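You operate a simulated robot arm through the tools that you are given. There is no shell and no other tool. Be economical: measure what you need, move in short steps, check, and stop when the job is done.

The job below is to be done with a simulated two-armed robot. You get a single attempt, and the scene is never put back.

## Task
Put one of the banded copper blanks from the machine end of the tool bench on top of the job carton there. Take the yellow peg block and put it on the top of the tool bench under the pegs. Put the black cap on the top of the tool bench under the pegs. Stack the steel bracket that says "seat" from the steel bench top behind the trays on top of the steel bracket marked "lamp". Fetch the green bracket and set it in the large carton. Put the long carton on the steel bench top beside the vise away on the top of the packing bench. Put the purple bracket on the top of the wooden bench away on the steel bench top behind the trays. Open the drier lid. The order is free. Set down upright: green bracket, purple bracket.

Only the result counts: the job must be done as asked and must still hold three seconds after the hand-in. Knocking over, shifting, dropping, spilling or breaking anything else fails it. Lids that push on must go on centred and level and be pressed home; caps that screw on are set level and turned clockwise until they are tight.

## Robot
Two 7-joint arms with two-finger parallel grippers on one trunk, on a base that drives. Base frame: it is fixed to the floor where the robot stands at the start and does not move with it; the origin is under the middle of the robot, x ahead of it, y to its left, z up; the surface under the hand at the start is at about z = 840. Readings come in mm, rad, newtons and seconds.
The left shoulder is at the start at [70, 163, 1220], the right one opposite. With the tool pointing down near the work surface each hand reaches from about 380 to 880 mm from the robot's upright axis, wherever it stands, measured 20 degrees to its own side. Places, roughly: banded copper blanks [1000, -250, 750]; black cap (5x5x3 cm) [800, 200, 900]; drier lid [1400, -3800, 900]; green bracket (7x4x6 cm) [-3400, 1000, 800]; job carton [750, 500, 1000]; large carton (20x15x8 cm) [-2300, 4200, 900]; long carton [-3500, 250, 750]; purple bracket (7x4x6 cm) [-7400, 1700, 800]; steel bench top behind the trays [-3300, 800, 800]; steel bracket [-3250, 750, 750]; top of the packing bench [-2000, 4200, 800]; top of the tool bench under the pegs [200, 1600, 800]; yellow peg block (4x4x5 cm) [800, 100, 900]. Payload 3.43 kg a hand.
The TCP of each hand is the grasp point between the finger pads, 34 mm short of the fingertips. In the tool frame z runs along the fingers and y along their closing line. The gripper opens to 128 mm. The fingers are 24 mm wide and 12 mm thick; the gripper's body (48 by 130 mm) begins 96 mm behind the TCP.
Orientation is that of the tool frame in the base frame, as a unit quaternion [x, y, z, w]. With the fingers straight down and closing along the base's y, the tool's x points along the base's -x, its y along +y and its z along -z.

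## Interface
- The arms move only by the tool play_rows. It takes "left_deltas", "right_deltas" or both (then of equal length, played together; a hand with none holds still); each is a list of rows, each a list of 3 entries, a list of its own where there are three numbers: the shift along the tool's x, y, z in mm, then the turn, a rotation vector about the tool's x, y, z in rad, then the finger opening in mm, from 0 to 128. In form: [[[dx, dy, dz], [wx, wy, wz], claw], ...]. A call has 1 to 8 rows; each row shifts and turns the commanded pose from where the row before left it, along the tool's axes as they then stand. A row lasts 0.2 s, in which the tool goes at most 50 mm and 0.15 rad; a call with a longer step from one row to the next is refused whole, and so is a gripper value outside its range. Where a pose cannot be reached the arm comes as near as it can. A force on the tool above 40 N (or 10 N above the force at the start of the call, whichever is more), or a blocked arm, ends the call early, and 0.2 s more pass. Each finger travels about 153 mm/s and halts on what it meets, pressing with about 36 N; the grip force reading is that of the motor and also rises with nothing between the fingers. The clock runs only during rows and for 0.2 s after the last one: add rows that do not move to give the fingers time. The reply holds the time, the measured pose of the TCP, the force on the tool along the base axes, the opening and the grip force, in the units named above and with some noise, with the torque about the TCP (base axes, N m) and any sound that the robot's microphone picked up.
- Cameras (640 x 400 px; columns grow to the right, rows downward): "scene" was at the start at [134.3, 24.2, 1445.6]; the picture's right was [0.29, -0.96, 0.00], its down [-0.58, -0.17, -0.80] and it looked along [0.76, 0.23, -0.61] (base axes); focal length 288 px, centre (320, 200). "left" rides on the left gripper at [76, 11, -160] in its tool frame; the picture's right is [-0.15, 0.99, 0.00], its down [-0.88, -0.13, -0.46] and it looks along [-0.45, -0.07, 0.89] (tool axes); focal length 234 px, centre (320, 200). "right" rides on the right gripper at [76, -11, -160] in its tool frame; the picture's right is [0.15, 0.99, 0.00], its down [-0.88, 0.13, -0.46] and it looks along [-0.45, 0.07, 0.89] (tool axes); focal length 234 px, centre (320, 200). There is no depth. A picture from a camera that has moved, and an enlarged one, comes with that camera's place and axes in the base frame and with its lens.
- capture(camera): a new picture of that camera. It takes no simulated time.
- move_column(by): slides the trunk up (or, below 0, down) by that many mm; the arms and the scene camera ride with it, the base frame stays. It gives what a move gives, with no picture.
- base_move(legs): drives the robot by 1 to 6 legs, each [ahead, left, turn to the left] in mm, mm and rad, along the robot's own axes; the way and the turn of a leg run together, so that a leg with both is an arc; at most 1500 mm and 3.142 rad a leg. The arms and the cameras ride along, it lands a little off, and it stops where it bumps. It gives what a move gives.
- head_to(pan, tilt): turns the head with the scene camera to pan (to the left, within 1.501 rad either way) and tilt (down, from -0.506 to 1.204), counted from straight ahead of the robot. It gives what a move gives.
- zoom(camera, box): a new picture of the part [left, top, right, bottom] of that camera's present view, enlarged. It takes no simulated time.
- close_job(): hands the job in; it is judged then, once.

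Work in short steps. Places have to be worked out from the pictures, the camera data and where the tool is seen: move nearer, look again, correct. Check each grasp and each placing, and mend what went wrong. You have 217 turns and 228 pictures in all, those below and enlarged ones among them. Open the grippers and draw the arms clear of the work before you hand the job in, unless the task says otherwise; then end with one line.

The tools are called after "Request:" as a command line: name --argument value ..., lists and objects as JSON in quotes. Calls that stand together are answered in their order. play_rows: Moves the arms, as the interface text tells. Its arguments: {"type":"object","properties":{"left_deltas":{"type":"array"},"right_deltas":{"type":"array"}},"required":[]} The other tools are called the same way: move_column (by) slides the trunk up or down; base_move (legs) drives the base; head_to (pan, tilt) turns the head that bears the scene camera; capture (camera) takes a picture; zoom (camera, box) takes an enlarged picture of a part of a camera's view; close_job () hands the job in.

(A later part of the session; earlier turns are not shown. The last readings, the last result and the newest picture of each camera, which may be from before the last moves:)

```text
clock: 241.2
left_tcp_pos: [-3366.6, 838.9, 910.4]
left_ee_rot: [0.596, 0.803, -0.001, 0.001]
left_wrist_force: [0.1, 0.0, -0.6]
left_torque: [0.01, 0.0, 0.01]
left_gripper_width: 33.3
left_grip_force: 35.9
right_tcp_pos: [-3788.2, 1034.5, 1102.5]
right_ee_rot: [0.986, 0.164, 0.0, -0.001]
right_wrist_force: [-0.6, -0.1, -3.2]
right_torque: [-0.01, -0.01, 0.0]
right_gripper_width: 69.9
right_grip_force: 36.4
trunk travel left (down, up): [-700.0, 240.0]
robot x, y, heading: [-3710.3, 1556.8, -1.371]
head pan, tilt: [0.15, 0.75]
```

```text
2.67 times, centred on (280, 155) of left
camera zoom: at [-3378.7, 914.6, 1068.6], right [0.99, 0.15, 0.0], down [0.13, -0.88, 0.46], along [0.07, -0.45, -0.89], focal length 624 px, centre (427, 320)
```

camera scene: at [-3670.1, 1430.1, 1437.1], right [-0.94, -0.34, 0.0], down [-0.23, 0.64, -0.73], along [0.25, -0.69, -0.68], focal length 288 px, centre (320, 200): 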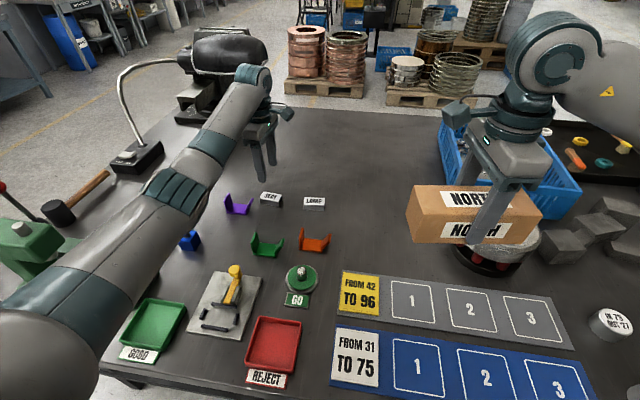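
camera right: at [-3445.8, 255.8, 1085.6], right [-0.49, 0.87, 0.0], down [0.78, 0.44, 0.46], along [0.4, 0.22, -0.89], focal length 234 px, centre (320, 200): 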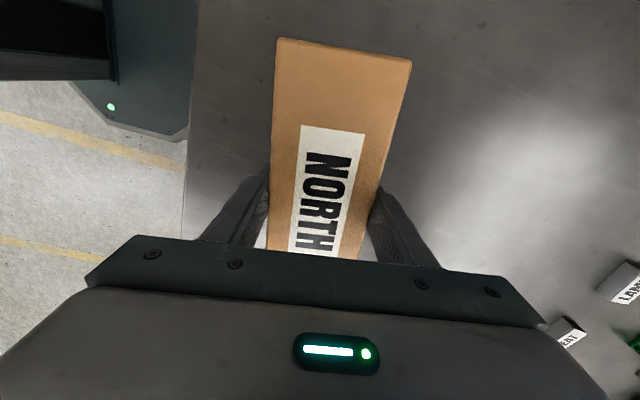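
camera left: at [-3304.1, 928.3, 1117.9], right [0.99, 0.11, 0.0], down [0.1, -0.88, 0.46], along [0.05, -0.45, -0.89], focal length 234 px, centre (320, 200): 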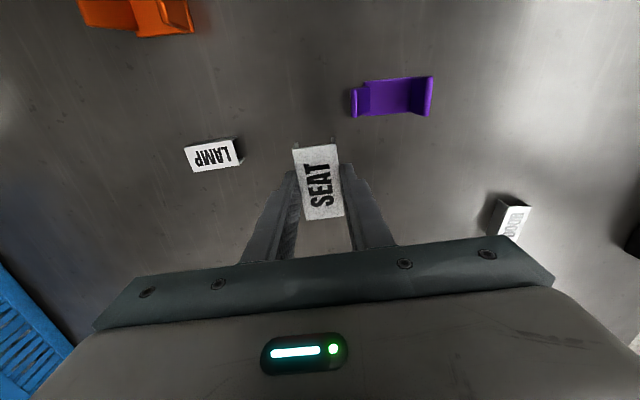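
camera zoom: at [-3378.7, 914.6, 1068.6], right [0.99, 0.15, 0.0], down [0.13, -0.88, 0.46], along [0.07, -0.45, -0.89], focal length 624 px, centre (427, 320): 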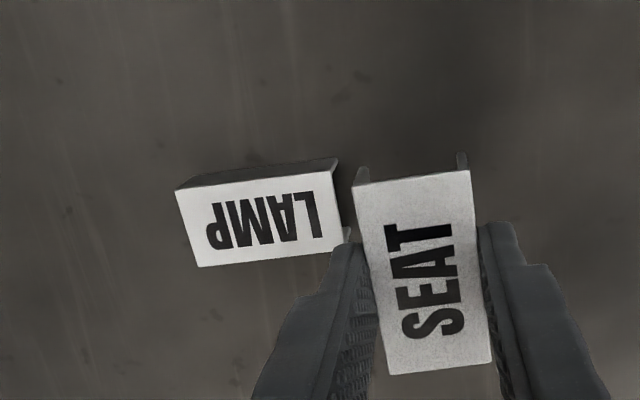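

LAMP's centre is at (+6, -68) mm in tool axes relative to SEAT. I move there and lower to just above contact.

Request:
play_rows --left_deltas '[[[3, -34, 0], [0, 0, 0.01], 20], [[3.1, -33.9, 0], [0, 0, 0.01], 20], [[0, 0, 25], [0, 0, 0], 20], [[0, 0, 17], [0, 0, 0], 20], [[0, 0, 0], [0, 0, 0], 20]]'

Request:
zoom --camera "scene" --box '[250, 150, 378, 230]'

Request:
zoom --camera "left" --box '[200, 80, 440, 230]'

```text
clock: 242.4
left_tcp_pos: [-3432.9, 827.2, 866.4]
left_ee_rot: [0.605, 0.796, 0.001, 0.0]
left_wrist_force: [0.2, -0.9, -0.6]
left_torque: [0.02, -0.01, -0.02]
left_gripper_width: 33.4
left_grip_force: 35.8
right_tcp_pos: [-3788.6, 1034.1, 1103.7]
right_ee_rot: [0.986, 0.164, 0.0, -0.001]
right_wrist_force: [0.5, -0.3, -3.5]
right_torque: [-0.03, 0.02, 0.0]
right_gripper_width: 69.8
right_grip_force: 35.6
trunk travel left (down, up): [-700.0, 240.0]
robot x, y, heading: [-3706.9, 1557.0, -1.371]
head pan, tilt: [0.15, 0.75]
```

```text
5.00 times, centred on (314, 190) of scene
camera zoom: at [-3669.6, 1430.0, 1437.1], right [-0.94, -0.34, 0.0], down [-0.23, 0.64, -0.73], along [0.25, -0.69, -0.68], focal length 1437 px, centre (350, 250)
```

zoom: 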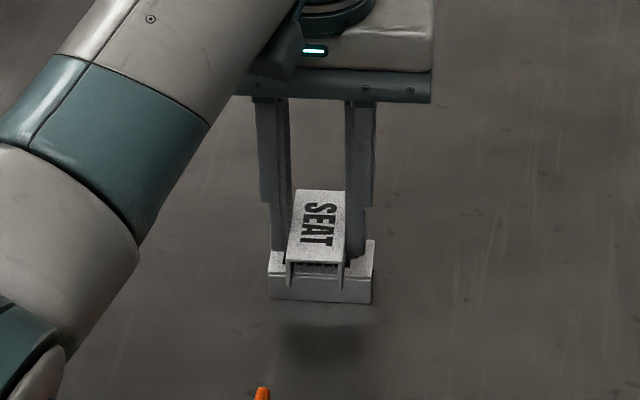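

```text
2.67 times, centred on (320, 155) of left
camera zoom: at [-3443.0, 903.8, 1025.2], right [0.99, 0.13, 0.0], down [0.11, -0.88, 0.46], along [0.06, -0.45, -0.89], focal length 624 px, centre (320, 320)
```

zoom: 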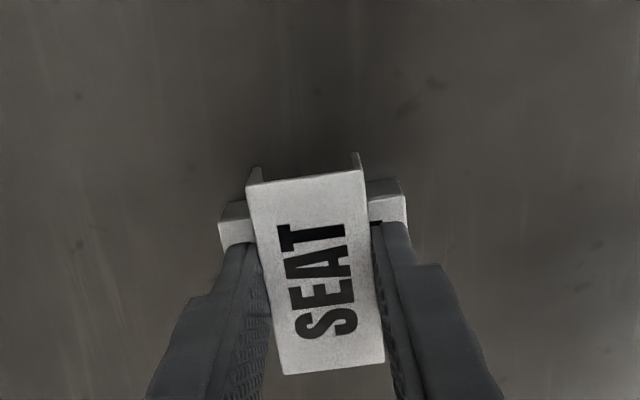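

SEAT is centred crosswise on LAMP. I lower gently to contact.

Request:
play_rows --left_deltas '[[[0, 1, 2], [0, 0, 0], 20], [[0, 0, 2], [0, 0, 0], 20], [[0, 0, 2], [0, 0, 0], 20], [[0, 0, 0], [0, 0, 0], 20]]'

Request:
zoom --camera "scene" --box '[266, 170, 362, 230]'

```text
clock: 243.4
left_tcp_pos: [-3429.6, 826.8, 862.6]
left_ee_rot: [0.604, 0.797, 0.0, 0.001]
left_wrist_force: [1.5, -0.6, 6.2]
left_torque: [-0.04, -0.05, 0.01]
left_gripper_width: 33.3
left_grip_force: 35.5
right_tcp_pos: [-3788.1, 1035.2, 1103.6]
right_ee_rot: [0.986, 0.165, -0.001, 0.0]
right_wrist_force: [-0.8, -0.1, -3.7]
right_torque: [-0.03, -0.01, 0.04]
right_gripper_width: 69.9
right_grip_force: 35.4
trunk travel left (down, up): [-700.0, 240.0]
robot x, y, heading: [-3708.9, 1559.8, -1.377]
head pan, tilt: [0.15, 0.75]
```

```text
6.67 times, centred on (314, 200) of scene
camera zoom: at [-3669.8, 1430.5, 1437.2], right [-0.94, -0.34, 0.0], down [-0.23, 0.64, -0.73], along [0.25, -0.69, -0.68], focal length 1916 px, centre (360, 200)
```

zoom: 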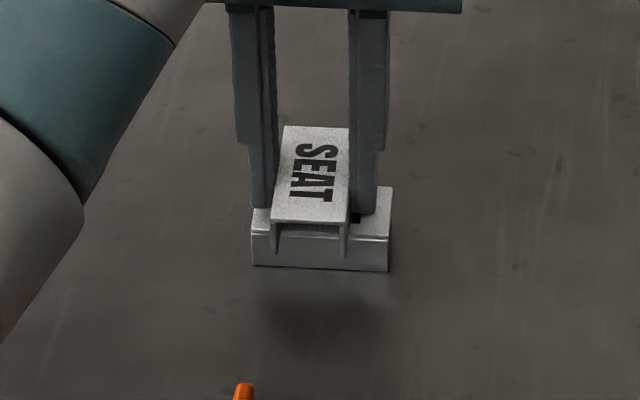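

In contact at 6 N. I open carefully and rise straight up.

Request:
play_rows --left_deltas '[[[0, 0, 0], [0, 0, 0], 38], [[0, 0, 0], [0, 0, 0], 46], [[0, 0, 0], [0, 0, 0], 56], [[0, 0, 0], [0, 0, 0], 56], [[0, 0, -20], [0, 0, 0], 56], [[0, 0, -40], [0, 0, 0], 56], [[0, 0, -45], [0, 0, 0], 56], [[0, 0, 0], [0, 0, 0], 56]]'

Request:
zoom --camera "scene" --box '[226, 170, 354, 250]'

Request:
capture --camera "left"

```text
clock: 245.2
left_tcp_pos: [-3430.0, 827.9, 967.0]
left_ee_rot: [0.604, 0.797, 0.001, 0.0]
left_wrist_force: [-0.7, -0.3, 0.1]
left_torque: [-0.01, 0.03, 0.05]
left_gripper_width: 56.6
left_grip_force: 0.0
right_tcp_pos: [-3789.3, 1033.9, 1103.2]
right_ee_rot: [0.986, 0.164, 0.0, -0.001]
right_wrist_force: [0.2, 0.8, -4.2]
right_torque: [0.03, -0.03, -0.02]
right_gripper_width: 69.9
right_grip_force: 35.6
trunk travel left (down, up): [-700.0, 240.0]
robot x, y, heading: [-3705.1, 1558.0, -1.375]
head pan, tilt: [0.15, 0.75]
```

```text
5.00 times, centred on (290, 210) of scene
camera zoom: at [-3670.1, 1429.3, 1437.0], right [-0.94, -0.34, 0.0], down [-0.23, 0.64, -0.73], along [0.25, -0.69, -0.68], focal length 1437 px, centre (470, 150)
```

zoom: 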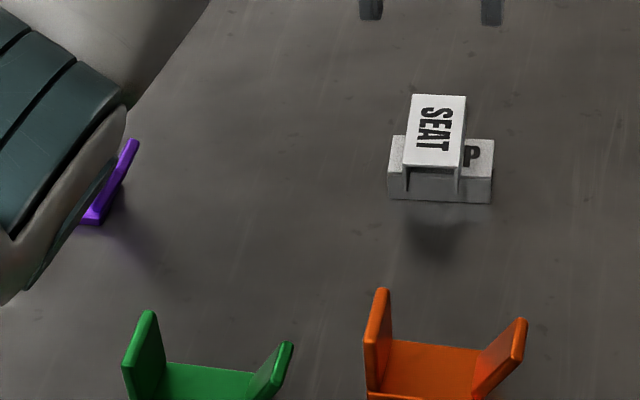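

```text
141 pictures are left
camera left: at [-3440.9, 904.2, 1125.5], right [0.99, 0.13, 0.0], down [0.11, -0.88, 0.45], along [0.06, -0.45, -0.89], focal length 234 px, centre (320, 200)
```

left: 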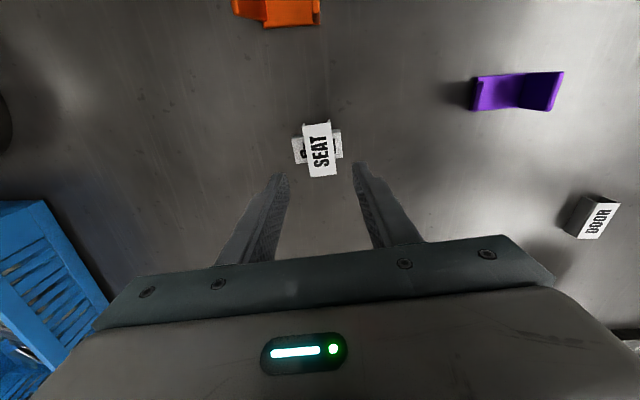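

The stack is sound. Next is the green bracket; I zoom in on it.

Request:
zoom --camera "scene" --box '[230, 215, 342, 285]'

```text
5.71 times, centred on (286, 250) of scene
camera zoom: at [-3670.1, 1429.3, 1437.0], right [-0.94, -0.34, 0.0], down [-0.23, 0.64, -0.73], along [0.25, -0.69, -0.68], focal length 1643 px, centre (514, -86)
```

zoom: 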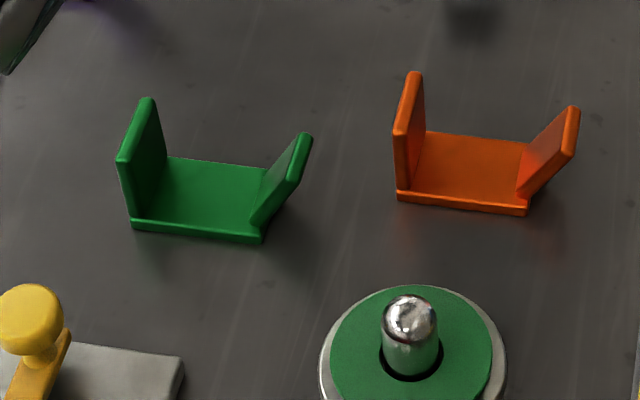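

The green flange is near (-3338, 1030), with its width axis at 0.2 rad. I move the left hand above it.

Request:
play_rows --left_deltas '[[[0, 0, -10], [0, 0, 0.075], 50], [[36.3, 26.2, 0], [0, 0, 0], 46], [[36.3, 26.2, 0], [0, 0, 0], 46], [[36.3, 26.2, 0], [0, 0, 0], 46], [[36.3, 26.2, 0], [0, 0, 0], 46], [[36.3, 26.2, 0], [0, 0, 0], 46], [[0, 0, 35], [0, 0, 0], 46], [[0, 0, 35], [0, 0, 0], 46]]'

Request:
capture --camera "left"

```text
clock: 247.1
left_tcp_pos: [-3335.8, 1031.5, 905.4]
left_ee_rot: [0.634, 0.773, 0.0, 0.0]
left_wrist_force: [0.0, 0.2, 1.0]
left_torque: [0.0, 0.01, 0.01]
left_gripper_width: 46.0
left_grip_force: 0.1
right_tcp_pos: [-3787.4, 1034.5, 1101.9]
right_ee_rot: [0.986, 0.164, 0.0, -0.001]
right_wrist_force: [0.8, -0.2, -2.8]
right_torque: [0.0, 0.01, 0.01]
right_gripper_width: 69.8
right_grip_force: 35.7
trunk travel left (down, up): [-700.0, 240.0]
robot x, y, heading: [-3708.0, 1557.4, -1.373]
head pan, tilt: [0.15, 0.75]
```

```text
139 pictures are left
camera left: at [-3340.5, 1107.5, 1063.2], right [1.0, 0.05, 0.0], down [0.05, -0.89, 0.46], along [0.02, -0.46, -0.89], focal length 234 px, centre (320, 200)
```

left: 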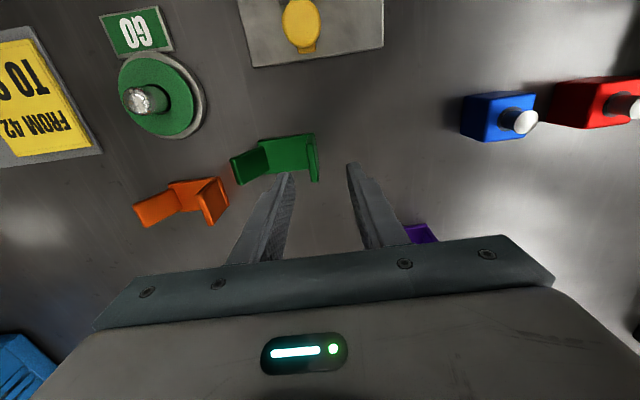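

The wrist view shows the flange 14 mm toward the robot and 4 mm to the side. I correct, descend and grip.

Request:
play_rows --left_deltas '[[[14, -4, 0], [0, 0, 0], 46], [[0, 0, 15], [0, 0, 0], 46], [[0, 0, 0], [0, 0, 0], 46]]'

Request:
capture --camera "left"

```text
clock: 247.8
left_tcp_pos: [-3343.8, 1043.9, 891.7]
left_ee_rot: [0.633, 0.774, 0.0, 0.0]
left_wrist_force: [-0.2, 0.0, -0.3]
left_torque: [0.01, 0.01, -0.01]
left_gripper_width: 45.7
left_grip_force: 0.1
right_tcp_pos: [-3789.0, 1034.1, 1103.9]
right_ee_rot: [0.987, 0.164, 0.0, -0.001]
right_wrist_force: [-0.4, 0.2, -3.1]
right_torque: [0.02, 0.02, 0.01]
right_gripper_width: 70.0
right_grip_force: 36.3
trunk travel left (down, up): [-700.0, 240.0]
robot x, y, heading: [-3710.5, 1560.6, -1.373]
head pan, tilt: [0.15, 0.75]
```

```text
138 pictures are left
camera left: at [-3348.1, 1120.5, 1049.0], right [1.0, 0.05, 0.0], down [0.05, -0.89, 0.46], along [0.02, -0.46, -0.89], focal length 234 px, centre (320, 200)
```

left: 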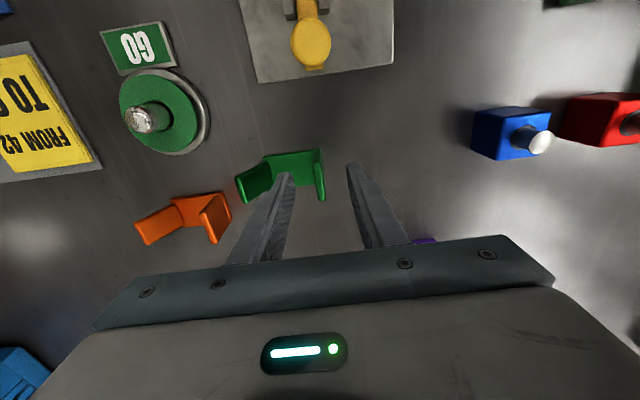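

Aligned. I go down to 850 and close.

Request:
play_rows --left_deltas '[[[0, 0, 30], [0, 0, 0], 46], [[0, 0, 12], [0, 0, 0], 46], [[0, 0, 0], [0, 0, 0], 30], [[0, 0, 0], [0, 0, 0], 10], [[0, 0, 0], [0, 0, 0], 0], [[0, 0, 0], [0, 0, 0], 0]]'

Request:
play_rows --left_deltas '[[[0, 0, -20], [0, 0, 0], 0], [[0, 0, -40], [0, 0, 0], 0], [[0, 0, -45], [0, 0, 0], 0], [[0, 0, -45], [0, 0, 0], 0], [[0, 0, -45], [0, 0, 0], 0], [[0, 0, -45], [0, 0, 0], 0]]'

Request:
capture --camera "scene"

```text
clock: 249.2
left_tcp_pos: [-3343.0, 1043.3, 849.7]
left_ee_rot: [0.634, 0.773, -0.001, 0.0]
left_wrist_force: [0.1, -0.8, -0.7]
left_torque: [0.0, -0.03, -0.02]
left_gripper_width: 6.9
left_grip_force: 36.0
right_tcp_pos: [-3788.5, 1034.6, 1103.5]
right_ee_rot: [0.987, 0.163, 0.001, -0.001]
right_wrist_force: [0.9, 0.5, -3.5]
right_torque: [0.0, 0.0, 0.0]
right_gripper_width: 69.9
right_grip_force: 36.1
trunk travel left (down, up): [-700.0, 240.0]
robot x, y, heading: [-3707.5, 1560.3, -1.378]
head pan, tilt: [0.15, 0.75]
```

```text
clock: 250.7
left_tcp_pos: [-3343.7, 1043.0, 1088.7]
left_ee_rot: [0.633, 0.774, 0.0, 0.0]
left_wrist_force: [-0.1, -0.1, -0.8]
left_torque: [0.02, -0.08, 0.02]
left_gripper_width: 7.4
left_grip_force: 36.5
right_tcp_pos: [-3788.8, 1036.9, 1102.7]
right_ee_rot: [0.987, 0.164, 0.0, 0.0]
right_wrist_force: [-1.3, -0.3, -3.5]
right_torque: [-0.03, -0.02, 0.05]
right_gripper_width: 69.9
right_grip_force: 35.8
trunk travel left (down, up): [-700.0, 240.0]
robot x, y, heading: [-3708.9, 1560.9, -1.372]
head pan, tilt: [0.15, 0.75]
```

```text
137 pictures are left
camera scene: at [-3670.5, 1430.6, 1437.1], right [-0.94, -0.34, 0.0], down [-0.23, 0.64, -0.73], along [0.25, -0.69, -0.68], focal length 288 px, centre (320, 200)
```

scene: 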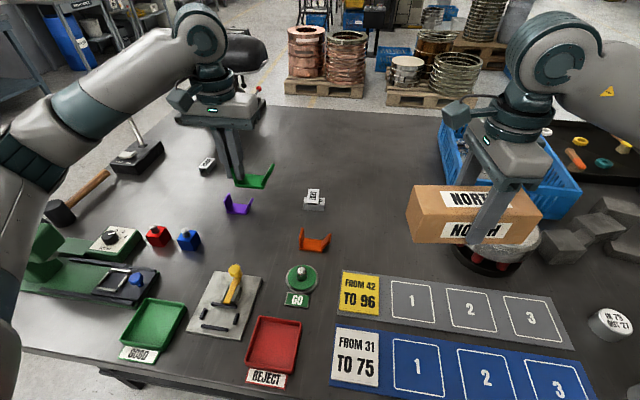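

The green bracket is held level and all else is as it was. I back away and turn toward the packing bench.

Request:
base_move --legs '[[-650, 0, 0], [0, 0, 2.943], [0, -1400, 0]]'

Request:
head_to --pan 0.0 --tilt 0.35

Request:
capture --camera "scene"

```text
clock: 267.8
left_tcp_pos: [-2674.6, 2755.5, 1088.9]
left_ee_rot: [-0.701, 0.713, -0.001, -0.001]
left_wrist_force: [0.5, 0.2, -1.2]
left_torque: [-0.03, 0.03, -0.02]
left_gripper_width: 7.1
left_grip_force: 36.1
right_tcp_pos: [-2239.0, 2668.5, 1103.3]
right_ee_rot: [-0.058, 0.998, -0.001, 0.0]
right_wrist_force: [-0.8, 0.7, -3.1]
right_torque: [-0.01, 0.01, 0.01]
right_gripper_width: 69.8
right_grip_force: 36.1
trunk travel left (down, up): [-700.0, 240.0]
robot x, y, heading: [-2428.1, 2170.0, 1.552]
head pan, tilt: [0.15, 0.75]
```

```text
clock: 268.6
left_tcp_pos: [-2675.4, 2755.4, 1087.8]
left_ee_rot: [-0.702, 0.712, 0.0, -0.001]
left_wrist_force: [-0.3, -0.1, -0.9]
left_torque: [0.0, 0.04, 0.0]
left_gripper_width: 7.0
left_grip_force: 35.6
right_tcp_pos: [-2237.9, 2667.9, 1104.1]
right_ee_rot: [-0.058, 0.998, 0.0, 0.0]
right_wrist_force: [-0.2, 0.2, -3.2]
right_torque: [0.0, 0.0, 0.02]
right_gripper_width: 69.6
right_grip_force: 35.7
trunk travel left (down, up): [-700.0, 240.0]
robot x, y, heading: [-2426.7, 2172.5, 1.55]
head pan, tilt: [0.0, 0.351]
```

```text
136 pictures are left
camera scene: at [-2424.6, 2315.7, 1472.6], right [1.0, -0.02, 0.0], down [-0.01, -0.34, -0.94], along [0.02, 0.94, -0.34], focal length 288 px, centre (320, 200)
```

scene: 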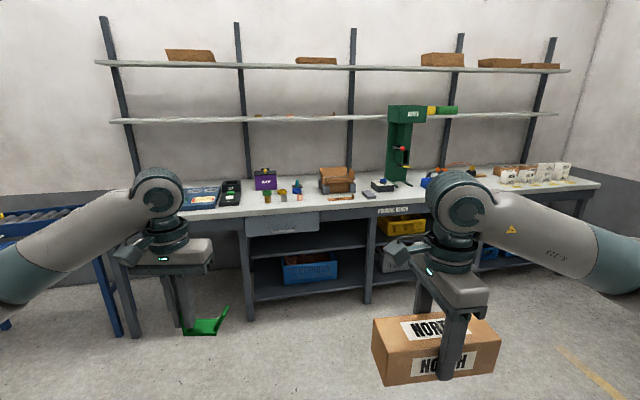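

The large open carton is on the packing bench ahead. I approach to look in detail.

Request:
base_move --legs '[[1050, 0, 0.02]]'

Request:
head_to --pan -0.05 --tilt 0.5

Request:
capture --camera "scene"

```text
clock: 274.1
left_tcp_pos: [-2686.7, 3805.1, 1087.0]
left_ee_rot: [0.711, -0.703, 0.0, 0.0]
left_wrist_force: [-0.1, -0.3, -0.4]
left_torque: [0.02, 0.01, 0.03]
left_gripper_width: 7.3
left_grip_force: 36.1
right_tcp_pos: [-2248.4, 3730.6, 1104.0]
right_ee_rot: [-0.072, 0.997, -0.001, 0.0]
right_wrist_force: [-0.2, -0.6, -3.3]
right_torque: [0.04, -0.01, 0.02]
right_gripper_width: 69.8
right_grip_force: 36.1
trunk travel left (down, up): [-700.0, 240.0]
robot x, y, heading: [-2423.0, 3228.9, 1.584]
head pan, tilt: [0.0, 0.351]
```

```text
clock: 274.8
left_tcp_pos: [-2687.7, 3805.6, 1087.4]
left_ee_rot: [0.711, -0.703, 0.001, 0.0]
left_wrist_force: [0.3, -0.9, -1.7]
left_torque: [-0.02, 0.05, 0.02]
left_gripper_width: 7.2
left_grip_force: 35.3
right_tcp_pos: [-2248.4, 3729.9, 1103.0]
right_ee_rot: [-0.072, 0.997, -0.001, 0.001]
right_wrist_force: [0.5, -0.3, -3.5]
right_torque: [-0.01, 0.02, -0.01]
right_gripper_width: 69.7
right_grip_force: 36.0
trunk travel left (down, up): [-700.0, 240.0]
robot x, y, heading: [-2423.7, 3229.4, 1.582]
head pan, tilt: [-0.051, 0.499]
```

```text
135 pictures are left
camera scene: at [-2420.0, 3370.4, 1459.1], right [1.0, -0.04, 0.0], down [-0.02, -0.48, -0.88], along [0.04, 0.88, -0.48], focal length 288 px, centre (320, 200)
```

scene: 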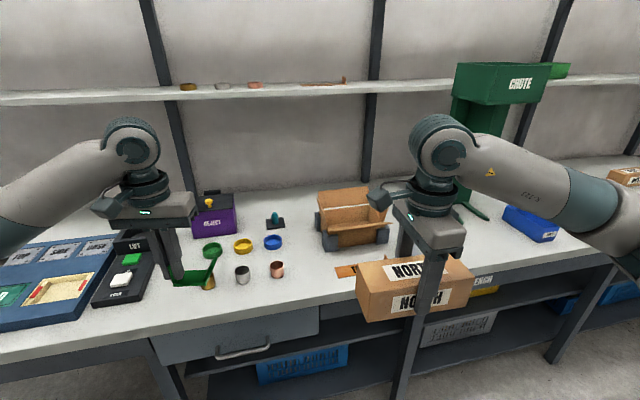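

Request:
zoom --camera "scene" --box '[290, 170, 418, 250]'

Request:
zoom --camera "scene" --box '[180, 190, 372, 310]'

```text
5.00 times, centred on (354, 210) of scene
camera zoom: at [-2420.0, 3370.4, 1459.1], right [1.0, -0.04, 0.0], down [-0.02, -0.48, -0.88], along [0.04, 0.88, -0.48], focal length 1437 px, centre (150, 150)
```

zoom: 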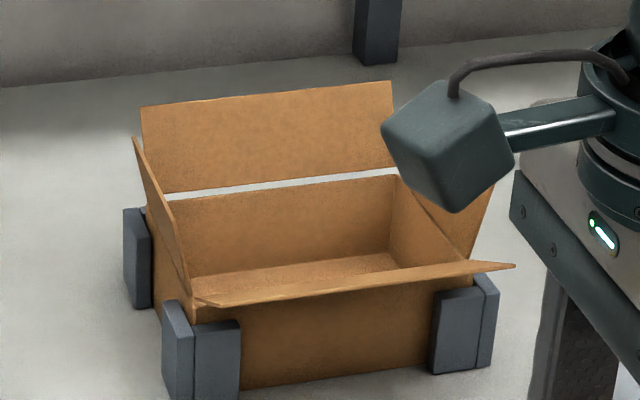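

```text
3.33 times, centred on (276, 250) of scene
camera zoom: at [-2420.0, 3370.4, 1459.1], right [1.0, -0.04, 0.0], down [-0.02, -0.48, -0.88], along [0.04, 0.88, -0.48], focal length 958 px, centre (467, 33)
```

zoom: 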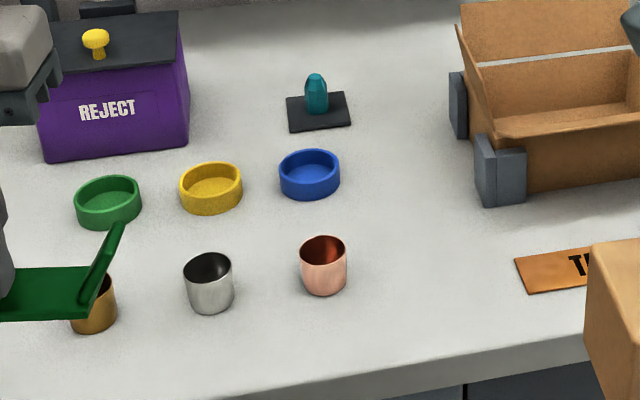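

The large carton is open with its flaps folded back. To find room for the long carton, I shift right and look at the middle of the bench.

Request:
base_move --legs '[[0, -450, 0]]'

Request:
head_to --pan -0.1 --tilt 0.5

Request:
capture --camera "scene"

```text
clock: 277.5
left_tcp_pos: [-2240.5, 3808.8, 1087.6]
left_ee_rot: [0.714, -0.701, 0.0, 0.0]
left_wrist_force: [0.6, 0.5, -1.4]
left_torque: [0.0, 0.05, 0.01]
left_gripper_width: 7.0
left_grip_force: 36.0
right_tcp_pos: [-1801.1, 3736.5, 1102.6]
right_ee_rot: [-0.074, 0.997, 0.0, 0.0]
right_wrist_force: [-0.5, 0.7, -3.8]
right_torque: [-0.02, 0.01, -0.01]
right_gripper_width: 69.9
right_grip_force: 36.3
trunk travel left (down, up): [-700.0, 240.0]
robot x, y, heading: [-1969.8, 3236.8, 1.587]
head pan, tilt: [-0.051, 0.499]
```

```text
clock: 278.1
left_tcp_pos: [-2238.8, 3809.5, 1088.0]
left_ee_rot: [0.713, -0.701, 0.0, 0.0]
left_wrist_force: [-0.1, 0.4, -1.3]
left_torque: [0.01, 0.04, -0.02]
left_gripper_width: 6.6
left_grip_force: 36.0
right_tcp_pos: [-1800.4, 3737.2, 1103.3]
right_ee_rot: [-0.074, 0.997, -0.001, 0.0]
right_wrist_force: [0.5, -0.3, -2.9]
right_torque: [0.0, 0.01, -0.02]
right_gripper_width: 69.9
right_grip_force: 36.5
trunk travel left (down, up): [-700.0, 240.0]
robot x, y, heading: [-1973.0, 3234.0, 1.587]
head pan, tilt: [-0.099, 0.499]
```

```text
132 pictures are left
camera scene: at [-1965.3, 3375.7, 1459.0], right [1.0, -0.08, 0.0], down [-0.04, -0.48, -0.88], along [0.07, 0.87, -0.48], focal length 288 px, centre (320, 200)
```

scene: 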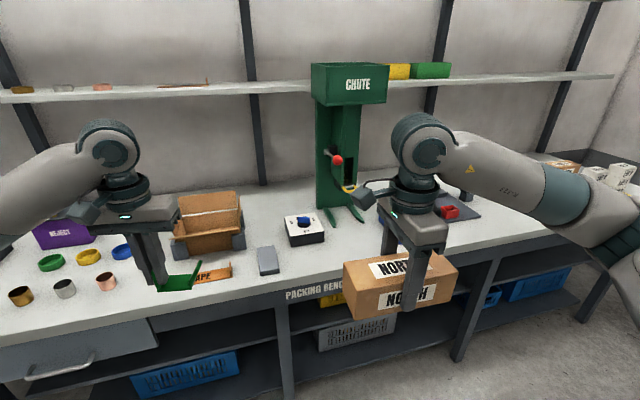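

Request:
capture --camera "right"

Request:
zoom --camera "scene" --box '[260, 180, 420, 280]'

```text
131 pictures are left
camera right: at [-1873.4, 3713.9, 1263.1], right [-0.29, 0.96, 0.0], down [0.85, 0.26, 0.46], along [0.44, 0.13, -0.89], focal length 234 px, centre (320, 200)
```

right: 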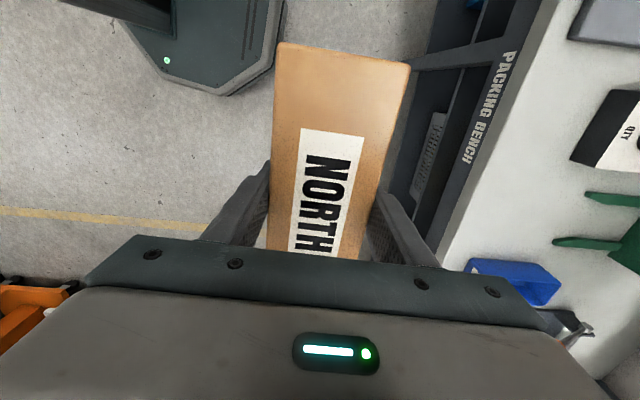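

```text
4.00 times, centred on (340, 230) of scene
camera zoom: at [-1965.3, 3375.7, 1459.0], right [1.0, -0.08, 0.0], down [-0.04, -0.48, -0.88], along [0.07, 0.87, -0.48], focal length 1150 px, centre (240, 80)
```

zoom: 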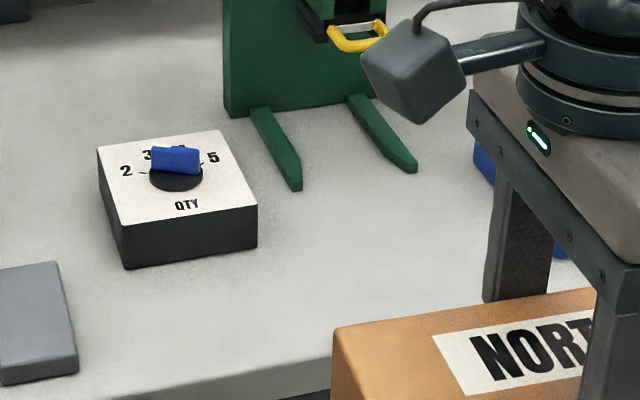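

There's a free patch in front of the chute, about x -1880…-1630 and y 4030…4300. I raise both hands for clearance, square up the carton, and drive forward.

Request:
play_rows --left_deltas '[[[0, 0, -40], [0, 0, 0], 0], [[0, 0, -40], [0, 0, 0], 0], [[0, 0, 0], [0, 0, 0], 0]]' --right_deltas '[[[0, 0, -20], [0, 0, 0.074], 50], [[0, 0, -20], [0, 0, 0.074], 50], [[0, 0, 0], [0, 0, 0], 50]]'

Request:
base_move --legs '[[380, 0, -0.015]]'

Request:
head_to --pan -0.2 --tilt 0.75

Request:
capture --camera "scene"

Request:
capture --camera "right"

```text
clock: 278.9
left_tcp_pos: [-2243.3, 3809.1, 1169.2]
left_ee_rot: [0.713, -0.701, 0.0, 0.0]
left_wrist_force: [-1.2, -0.8, -1.3]
left_torque: [0.01, 0.01, 0.0]
left_gripper_width: 7.1
left_grip_force: 36.1
right_tcp_pos: [-1800.9, 3736.5, 1143.8]
right_ee_rot: [0.0, 1.0, 0.0, -0.001]
right_wrist_force: [0.1, 0.3, -3.8]
right_torque: [-0.01, 0.0, 0.01]
right_gripper_width: 69.7
right_grip_force: 36.4
trunk travel left (down, up): [-700.0, 240.0]
robot x, y, heading: [-1975.5, 3236.8, 1.586]
head pan, tilt: [-0.099, 0.499]
```

```text
clock: 281.3
left_tcp_pos: [-2232.3, 4194.4, 1169.1]
left_ee_rot: [-0.706, 0.708, 0.001, 0.0]
left_wrist_force: [0.6, 0.5, -1.2]
left_torque: [-0.03, 0.05, -0.02]
left_gripper_width: 7.3
left_grip_force: 35.8
right_tcp_pos: [-1793.3, 4114.0, 1144.7]
right_ee_rot: [0.01, 1.0, 0.0, 0.001]
right_wrist_force: [0.0, -1.1, -3.3]
right_torque: [-0.01, 0.0, 0.01]
right_gripper_width: 69.9
right_grip_force: 35.8
trunk travel left (down, up): [-700.0, 240.0]
robot x, y, heading: [-1978.3, 3619.4, 1.563]
head pan, tilt: [-0.099, 0.499]
```

```text
clock: 282.1
left_tcp_pos: [-2232.5, 4196.2, 1168.8]
left_ee_rot: [-0.706, 0.708, 0.0, 0.0]
left_wrist_force: [-0.4, -0.5, -0.6]
left_torque: [0.05, -0.04, 0.0]
left_gripper_width: 7.3
left_grip_force: 35.6
right_tcp_pos: [-1795.1, 4114.5, 1143.5]
right_ee_rot: [0.009, 1.0, -0.001, 0.0]
right_wrist_force: [-0.1, 0.2, -3.6]
right_torque: [-0.01, -0.02, 0.02]
right_gripper_width: 69.6
right_grip_force: 36.0
trunk travel left (down, up): [-700.0, 240.0]
robot x, y, heading: [-1978.5, 3616.8, 1.565]
head pan, tilt: [-0.201, 0.75]
```

```text
129 pictures are left
camera scene: at [-1957.7, 3748.2, 1437.1], right [0.98, -0.2, 0.0], down [-0.14, -0.67, -0.73], along [0.15, 0.72, -0.68], focal length 288 px, centre (320, 200)
```

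scene: 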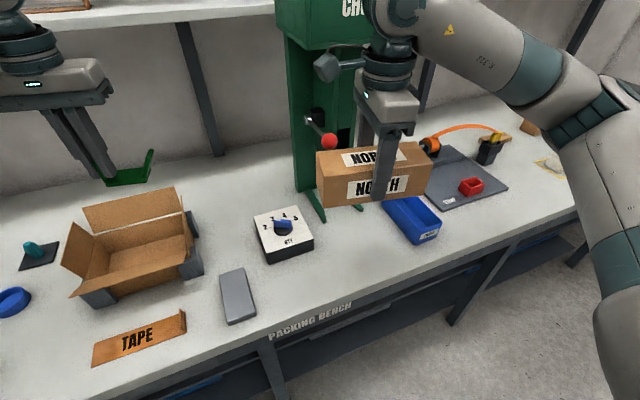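

```text
128 pictures are left
camera right: at [-1869.4, 4104.5, 1303.6], right [-0.13, 0.99, 0.0], down [0.88, 0.11, 0.46], along [0.45, 0.06, -0.89], focal length 234 px, centre (320, 200)
```

right: 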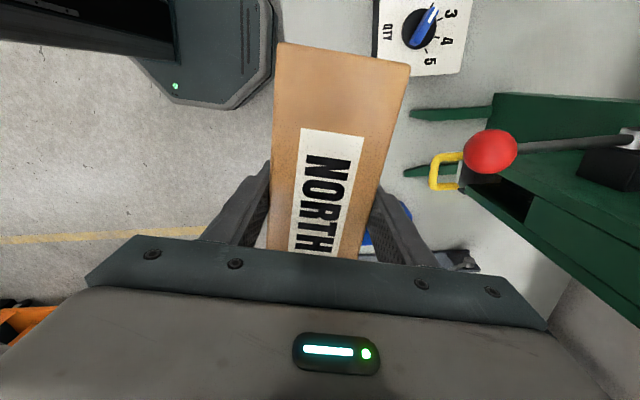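

The chute's crank knob sits near (-1853, 4178, ~1190), close to my wrist camera's path. I shift right and slightly back first, and then descend before moving in.

Request:
play_rows --right_deltas '[[[-20, -12, 0], [0, 0, 0], 50], [[-21, -8, 0], [0, 0, 0], 50], [[0, 0, 45], [0, 0, 0], 50], [[0, 0, 45], [0, 0, 0], 50], [[0, 0, 45], [0, 0, 0], 50], [[0, 0, 45], [0, 0, 0], 50], [[0, 0, 40], [0, 0, 0], 50], [[0, 0, 0], [0, 0, 0], 50]]'

Request:
capture --camera "scene"

Request:
capture --camera "right"

```text
clock: 283.9
left_tcp_pos: [-2232.9, 4195.4, 1169.6]
left_ee_rot: [-0.706, 0.708, 0.0, 0.0]
left_wrist_force: [0.1, 0.3, -0.8]
left_torque: [-0.03, 0.03, 0.0]
left_gripper_width: 7.1
left_grip_force: 36.0
right_tcp_pos: [-1754.3, 4091.6, 924.0]
right_ee_rot: [0.009, 1.0, -0.002, 0.0]
right_wrist_force: [0.1, 0.3, -2.8]
right_torque: [0.01, -0.04, 0.02]
right_gripper_width: 69.5
right_grip_force: 36.9
trunk travel left (down, up): [-700.0, 240.0]
robot x, y, heading: [-1975.8, 3615.8, 1.563]
head pan, tilt: [-0.201, 0.75]
```

```text
127 pictures are left
camera scene: at [-1958.1, 3747.7, 1437.1], right [0.98, -0.2, 0.0], down [-0.14, -0.67, -0.73], along [0.15, 0.72, -0.68], focal length 288 px, centre (320, 200)
```

scene: 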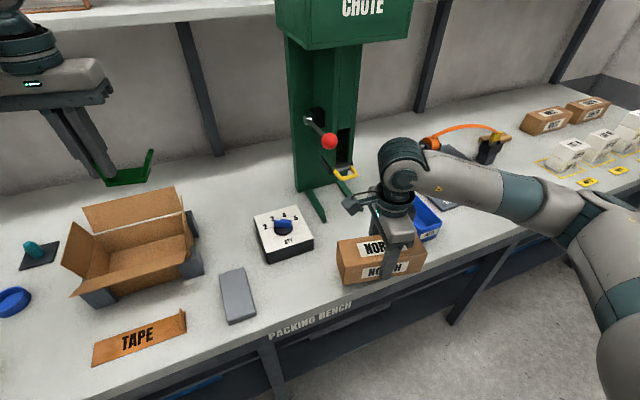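

```text
126 pictures are left
camera right: at [-1829.3, 4082.1, 1083.9], right [-0.13, 0.99, 0.0], down [0.88, 0.11, 0.46], along [0.45, 0.06, -0.89], focal length 234 px, centre (320, 200)
```

right: 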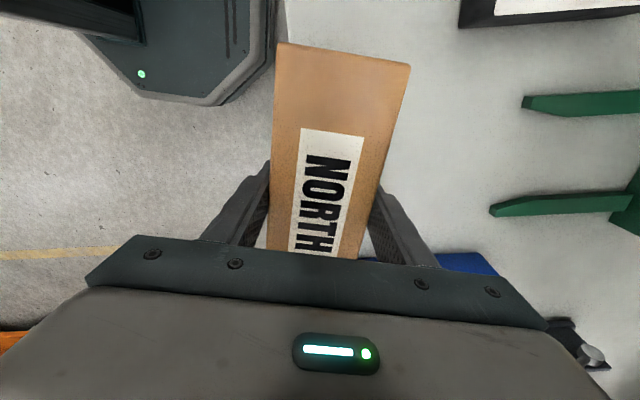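

Clear below. I move in over the patch by 60 mm and lower toward the bench.

Request:
play_rows --right_deltas '[[[0, 30, 0], [0, 0, 0], 50], [[0, 30, 0], [0, 0, 0], 50], [[0, 0, 25], [0, 0, 0], 50], [[0, 0, 0], [0, 0, 0], 50]]'

Request:
zoom --camera "scene" --box '[290, 200, 450, 300]'

```text
clock: 284.9
left_tcp_pos: [-2233.4, 4194.7, 1168.3]
left_ee_rot: [-0.705, 0.709, 0.001, 0.0]
left_wrist_force: [-0.7, -0.3, -0.5]
left_torque: [-0.04, 0.04, 0.0]
left_gripper_width: 7.2
left_grip_force: 35.6
right_tcp_pos: [-1752.8, 4153.6, 900.0]
right_ee_rot: [0.009, 1.0, -0.001, 0.0]
right_wrist_force: [0.4, -0.5, -3.6]
right_torque: [-0.01, -0.01, 0.03]
right_gripper_width: 69.8
right_grip_force: 35.9
trunk travel left (down, up): [-700.0, 240.0]
robot x, y, heading: [-1977.0, 3615.5, 1.561]
head pan, tilt: [-0.201, 0.75]
```

```text
4.00 times, centred on (370, 250) of scene
camera zoom: at [-1958.0, 3748.0, 1437.1], right [0.98, -0.2, 0.0], down [-0.14, -0.67, -0.73], along [0.15, 0.72, -0.68], focal length 1150 px, centre (120, 0)
```

zoom: 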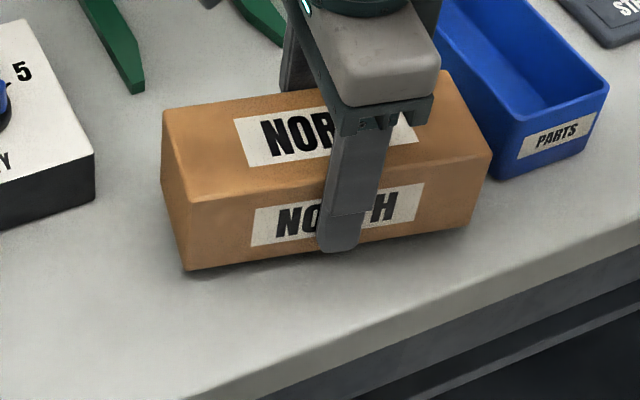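

The carton is a bit nearer the PARTS bin than the QTY box, so I shift it 15 mm left and feel down for contact.

Request:
play_rows --right_deltas '[[[15, -4, 0], [0, 0, 0], 50], [[0, 0, 4], [0, 0, 0], 50], [[0, 0, 4], [0, 0, 0], 50], [[0, 0, 3], [0, 0, 0], 50], [[0, 0, 0], [0, 0, 0], 50]]'

Request:
zoom --camera "scene" --box '[290, 200, 450, 300]'

```text
clock: 286.1
left_tcp_pos: [-2232.3, 4193.7, 1169.4]
left_ee_rot: [-0.706, 0.708, 0.0, 0.0]
left_wrist_force: [-0.5, -0.2, -1.4]
left_torque: [0.0, 0.05, 0.0]
left_gripper_width: 7.1
left_grip_force: 35.7
right_tcp_pos: [-1765.7, 4149.7, 889.2]
right_ee_rot: [0.009, 1.0, -0.001, -0.001]
right_wrist_force: [0.0, -0.9, -3.3]
right_torque: [0.01, 0.0, -0.03]
right_gripper_width: 69.7
right_grip_force: 36.2
trunk travel left (down, up): [-700.0, 240.0]
robot x, y, heading: [-1974.8, 3616.1, 1.57]
head pan, tilt: [-0.201, 0.75]
```

```text
4.00 times, centred on (370, 250) of scene
camera zoom: at [-1957.4, 3747.8, 1437.1], right [0.98, -0.2, 0.0], down [-0.14, -0.67, -0.73], along [0.15, 0.72, -0.68], focal length 1150 px, centre (120, 0)
```

zoom: 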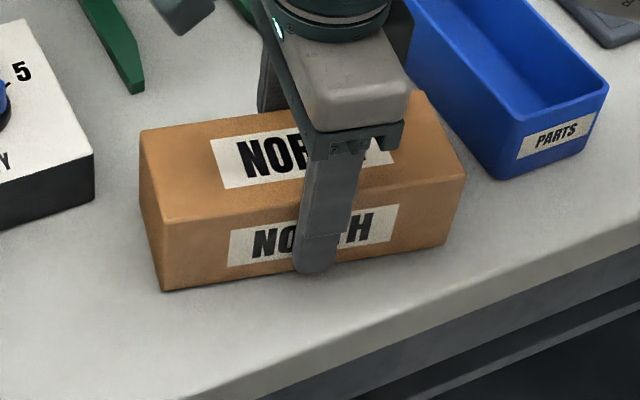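

Request:
play_rows --right_deltas '[[[0, 0, 3], [0, 0, 0], 50], [[0, 0, 3], [0, 0, 0], 50], [[0, 0, 2], [0, 0, 0], 50], [[0, 0, 2], [0, 0, 0], 50], [[0, 0, 0], [0, 0, 0], 50]]'

```text
clock: 287.3
left_tcp_pos: [-2233.0, 4191.6, 1170.4]
left_ee_rot: [-0.706, 0.708, 0.001, 0.001]
left_wrist_force: [-0.9, -0.8, -1.5]
left_torque: [0.0, 0.02, -0.01]
left_gripper_width: 7.3
left_grip_force: 35.8
right_tcp_pos: [-1768.0, 4148.9, 880.6]
right_ee_rot: [0.009, 1.0, 0.002, 0.0]
right_wrist_force: [1.1, 4.1, 36.7]
right_torque: [-1.0, 0.23, -0.06]
right_gripper_width: 69.9
right_grip_force: 35.4
trunk travel left (down, up): [-700.0, 240.0]
robot x, y, heading: [-1973.6, 3614.8, 1.572]
head pan, tilt: [-0.201, 0.75]
```

Firm contact; the bench is at about 838. I ease off, release, rise a little, back away in -y to clear the crank knob, then go up.

Request:
play_rows --right_deltas '[[[0, 0, -1.5], [0, 0, 0], 50], [[0, 0, 0], [0, 0, 0], 85], [[0, 0, 0], [0, 0, 0], 100], [[0, 0, 0], [0, 0, 0], 100], [[0, 0, -30], [0, 0, 0], 100], [[0, 0, -40], [0, 0, 0], 100], [[0, 0, -15], [0, 0, 0], 100], [[0, -40, 0], [0, 0, 0], 100]]'

Request:
play_rows --right_deltas '[[[0, -45, 0], [0, 0, 0], 100], [[0, -45, 0], [0, 0, 0], 100], [[0, 0, -45], [0, 0, 0], 100], [[0, 0, -45], [0, 0, 0], 100], [[0, 0, -45], [0, 0, 0], 100], [[0, 0, -20], [0, 0, 0], 100], [[0, 0, 0], [0, 0, 0], 100]]'

Request:
capture --camera "scene"

```text
clock: 289.1
left_tcp_pos: [-2232.8, 4192.8, 1169.5]
left_ee_rot: [-0.707, 0.708, 0.001, 0.001]
left_wrist_force: [0.3, -0.8, -0.6]
left_torque: [0.04, 0.05, -0.01]
left_gripper_width: 7.0
left_grip_force: 36.1
right_tcp_pos: [-1768.4, 4108.0, 965.6]
right_ee_rot: [0.008, 1.0, 0.0, 0.0]
right_wrist_force: [-0.4, -0.7, -0.1]
right_torque: [0.04, 0.02, 0.03]
right_gripper_width: 100.0
right_grip_force: 0.0
trunk travel left (down, up): [-700.0, 240.0]
robot x, y, heading: [-1977.1, 3616.5, 1.567]
head pan, tilt: [-0.201, 0.75]
```

```text
clock: 290.7
left_tcp_pos: [-2232.5, 4194.5, 1169.3]
left_ee_rot: [-0.707, 0.708, 0.0, 0.0]
left_wrist_force: [0.0, 0.1, -0.9]
left_torque: [0.0, 0.04, -0.01]
left_gripper_width: 7.0
left_grip_force: 35.2
right_tcp_pos: [-1766.6, 4019.7, 1121.2]
right_ee_rot: [0.01, 1.0, -0.001, 0.0]
right_wrist_force: [0.2, -0.4, 0.3]
right_torque: [-0.01, 0.0, 0.04]
right_gripper_width: 99.9
right_grip_force: 0.1
trunk travel left (down, up): [-700.0, 240.0]
robot x, y, heading: [-1975.5, 3617.3, 1.565]
head pan, tilt: [-0.201, 0.75]
```

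```text
123 pictures are left
camera scene: at [-1957.3, 3747.4, 1437.1], right [0.98, -0.2, 0.0], down [-0.14, -0.67, -0.73], along [0.15, 0.72, -0.68], focal length 288 px, centre (320, 200)
```

scene: 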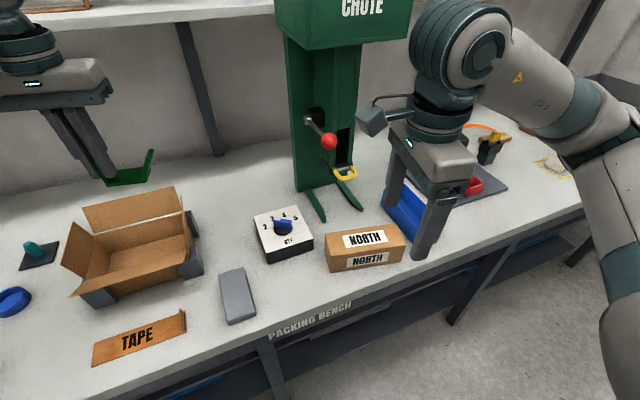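

The long carton stands well. Now I look at the large carton for the green bracket.

Request:
head_to --pan 0.45 --tilt 0.8

Request:
capture --camera "scene"

Request:
capture --camera "left"

```text
clock: 291.7
left_tcp_pos: [-2233.1, 4194.2, 1169.5]
left_ee_rot: [-0.706, 0.708, -0.001, 0.0]
left_wrist_force: [-0.5, -0.2, -1.3]
left_torque: [-0.01, 0.01, 0.02]
left_gripper_width: 7.1
left_grip_force: 35.8
right_tcp_pos: [-1767.6, 4019.1, 1120.1]
right_ee_rot: [0.01, 1.0, -0.001, 0.0]
right_wrist_force: [0.2, 0.7, -1.5]
right_torque: [0.02, -0.03, 0.0]
right_gripper_width: 99.8
right_grip_force: 0.1
trunk travel left (down, up): [-700.0, 240.0]
robot x, y, heading: [-1971.3, 3617.1, 1.568]
head pan, tilt: [0.45, 0.799]
```

```text
122 pictures are left
camera scene: at [-2009.3, 3739.2, 1433.1], right [0.9, 0.43, 0.0], down [0.31, -0.65, -0.7], along [-0.3, 0.63, -0.72], focal length 288 px, centre (320, 200)
```

scene: 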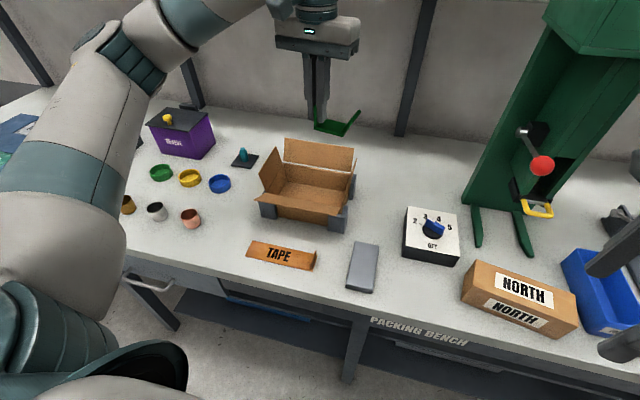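

```text
121 pictures are left
camera left: at [-2245.0, 4119.0, 1327.0], right [-0.99, 0.15, 0.0], down [0.13, 0.88, 0.46], along [0.07, 0.45, -0.89], focal length 234 px, centre (320, 200)
```

left: 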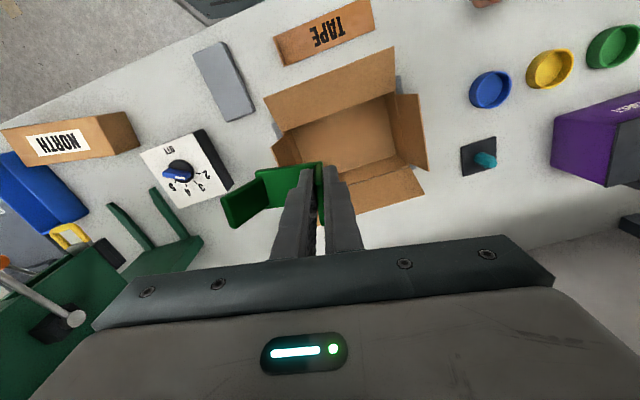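

Request:
zoom --camera "scene" --box '[230, 130, 390, 230]'

Request:
zoom --camera "left" --box '[220, 30, 460, 180]'

```text
4.00 times, centred on (310, 180) of scene
camera zoom: at [-2009.3, 3739.2, 1433.1], right [0.9, 0.43, 0.0], down [0.31, -0.65, -0.7], along [-0.3, 0.63, -0.72], focal length 1150 px, centre (360, 280)
```

zoom: 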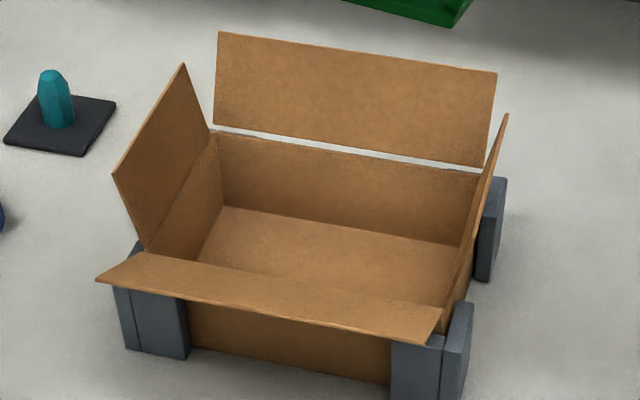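

```text
2.67 times, centred on (340, 105) of left
camera zoom: at [-2245.0, 4119.0, 1327.0], right [-0.99, 0.15, 0.0], down [0.13, 0.88, 0.46], along [0.07, 0.45, -0.89], focal length 624 px, centre (267, 453)
```

zoom: 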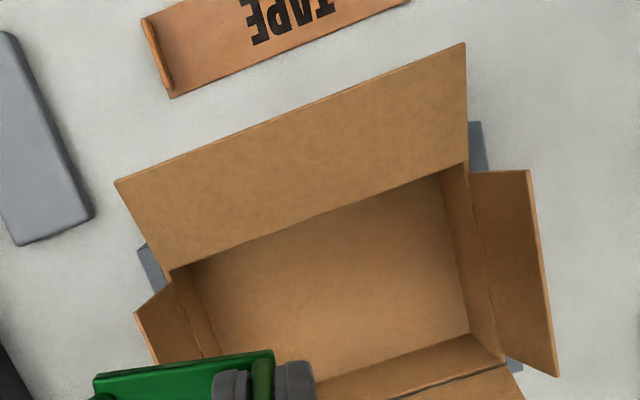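

The carton's rim works out to be centred at (-2278, 4233) with its long axis at 0.185 rad. I turn the bracket to match and move it so the bracket's middle is over the carton's centre.

Request:
play_rows --left_deltas '[[[0, 0, 0], [0, 0, -0.0925], 0], [[0, 0, 0], [0, 0, -0.0925], 0], [[-23.5, 34.3, 0], [0, 0, 0], 0], [[-23.4, 34.3, 0], [0, 0, 0], 0], [[0, 0, 40], [0, 0, 0], 0], [[0, 0, 40], [0, 0, 0], 0], [[0, 0, 0], [0, 0, 0], 0]]'

Request:
capture --camera "left"

Request:
zoom --camera "scene" --box '[200, 80, 392, 200]'

```text
clock: 293.3
left_tcp_pos: [-2308.9, 4227.2, 1090.3]
left_ee_rot: [0.769, -0.639, 0.0, 0.0]
left_wrist_force: [0.1, -0.4, -0.8]
left_torque: [-0.05, 0.05, 0.02]
left_gripper_width: 7.0
left_grip_force: 36.4
right_tcp_pos: [-1766.4, 4018.9, 1120.4]
right_ee_rot: [0.009, 1.0, 0.0, 0.0]
right_wrist_force: [-0.3, 0.6, 0.1]
right_torque: [-0.01, 0.01, -0.01]
right_gripper_width: 100.0
right_grip_force: 0.0
trunk travel left (down, up): [-700.0, 240.0]
robot x, y, heading: [-1972.3, 3616.2, 1.569]
head pan, tilt: [0.45, 0.799]
```

```text
118 pictures are left
camera left: at [-2306.9, 4150.7, 1248.3], right [-1.0, -0.04, 0.0], down [-0.03, 0.89, 0.46], along [-0.02, 0.46, -0.89], focal length 234 px, centre (320, 200)
```

left: 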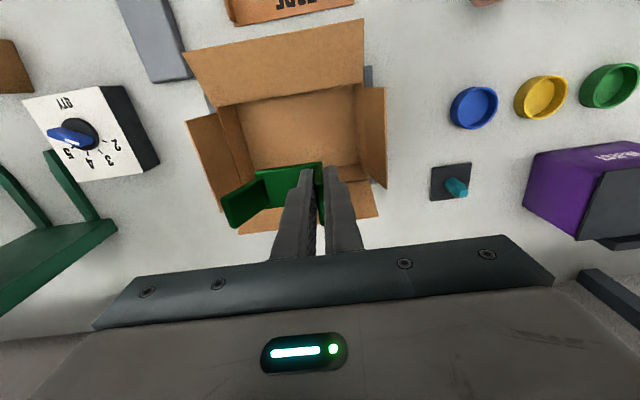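

```text
3.33 times, centred on (296, 140) of scene
camera zoom: at [-2008.8, 3738.6, 1433.2], right [0.9, 0.43, 0.0], down [0.31, -0.65, -0.7], along [-0.3, 0.63, -0.72], focal length 958 px, centre (400, 400)
```

zoom: 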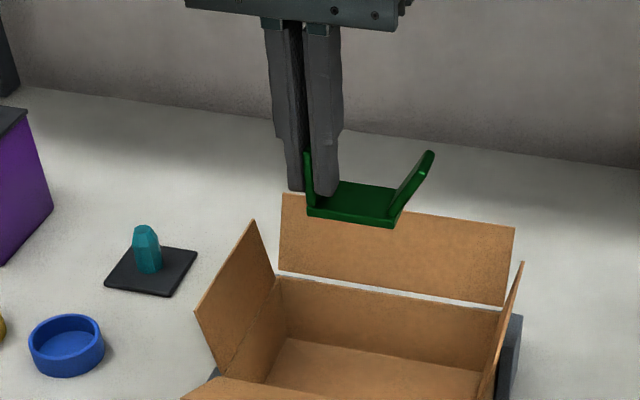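

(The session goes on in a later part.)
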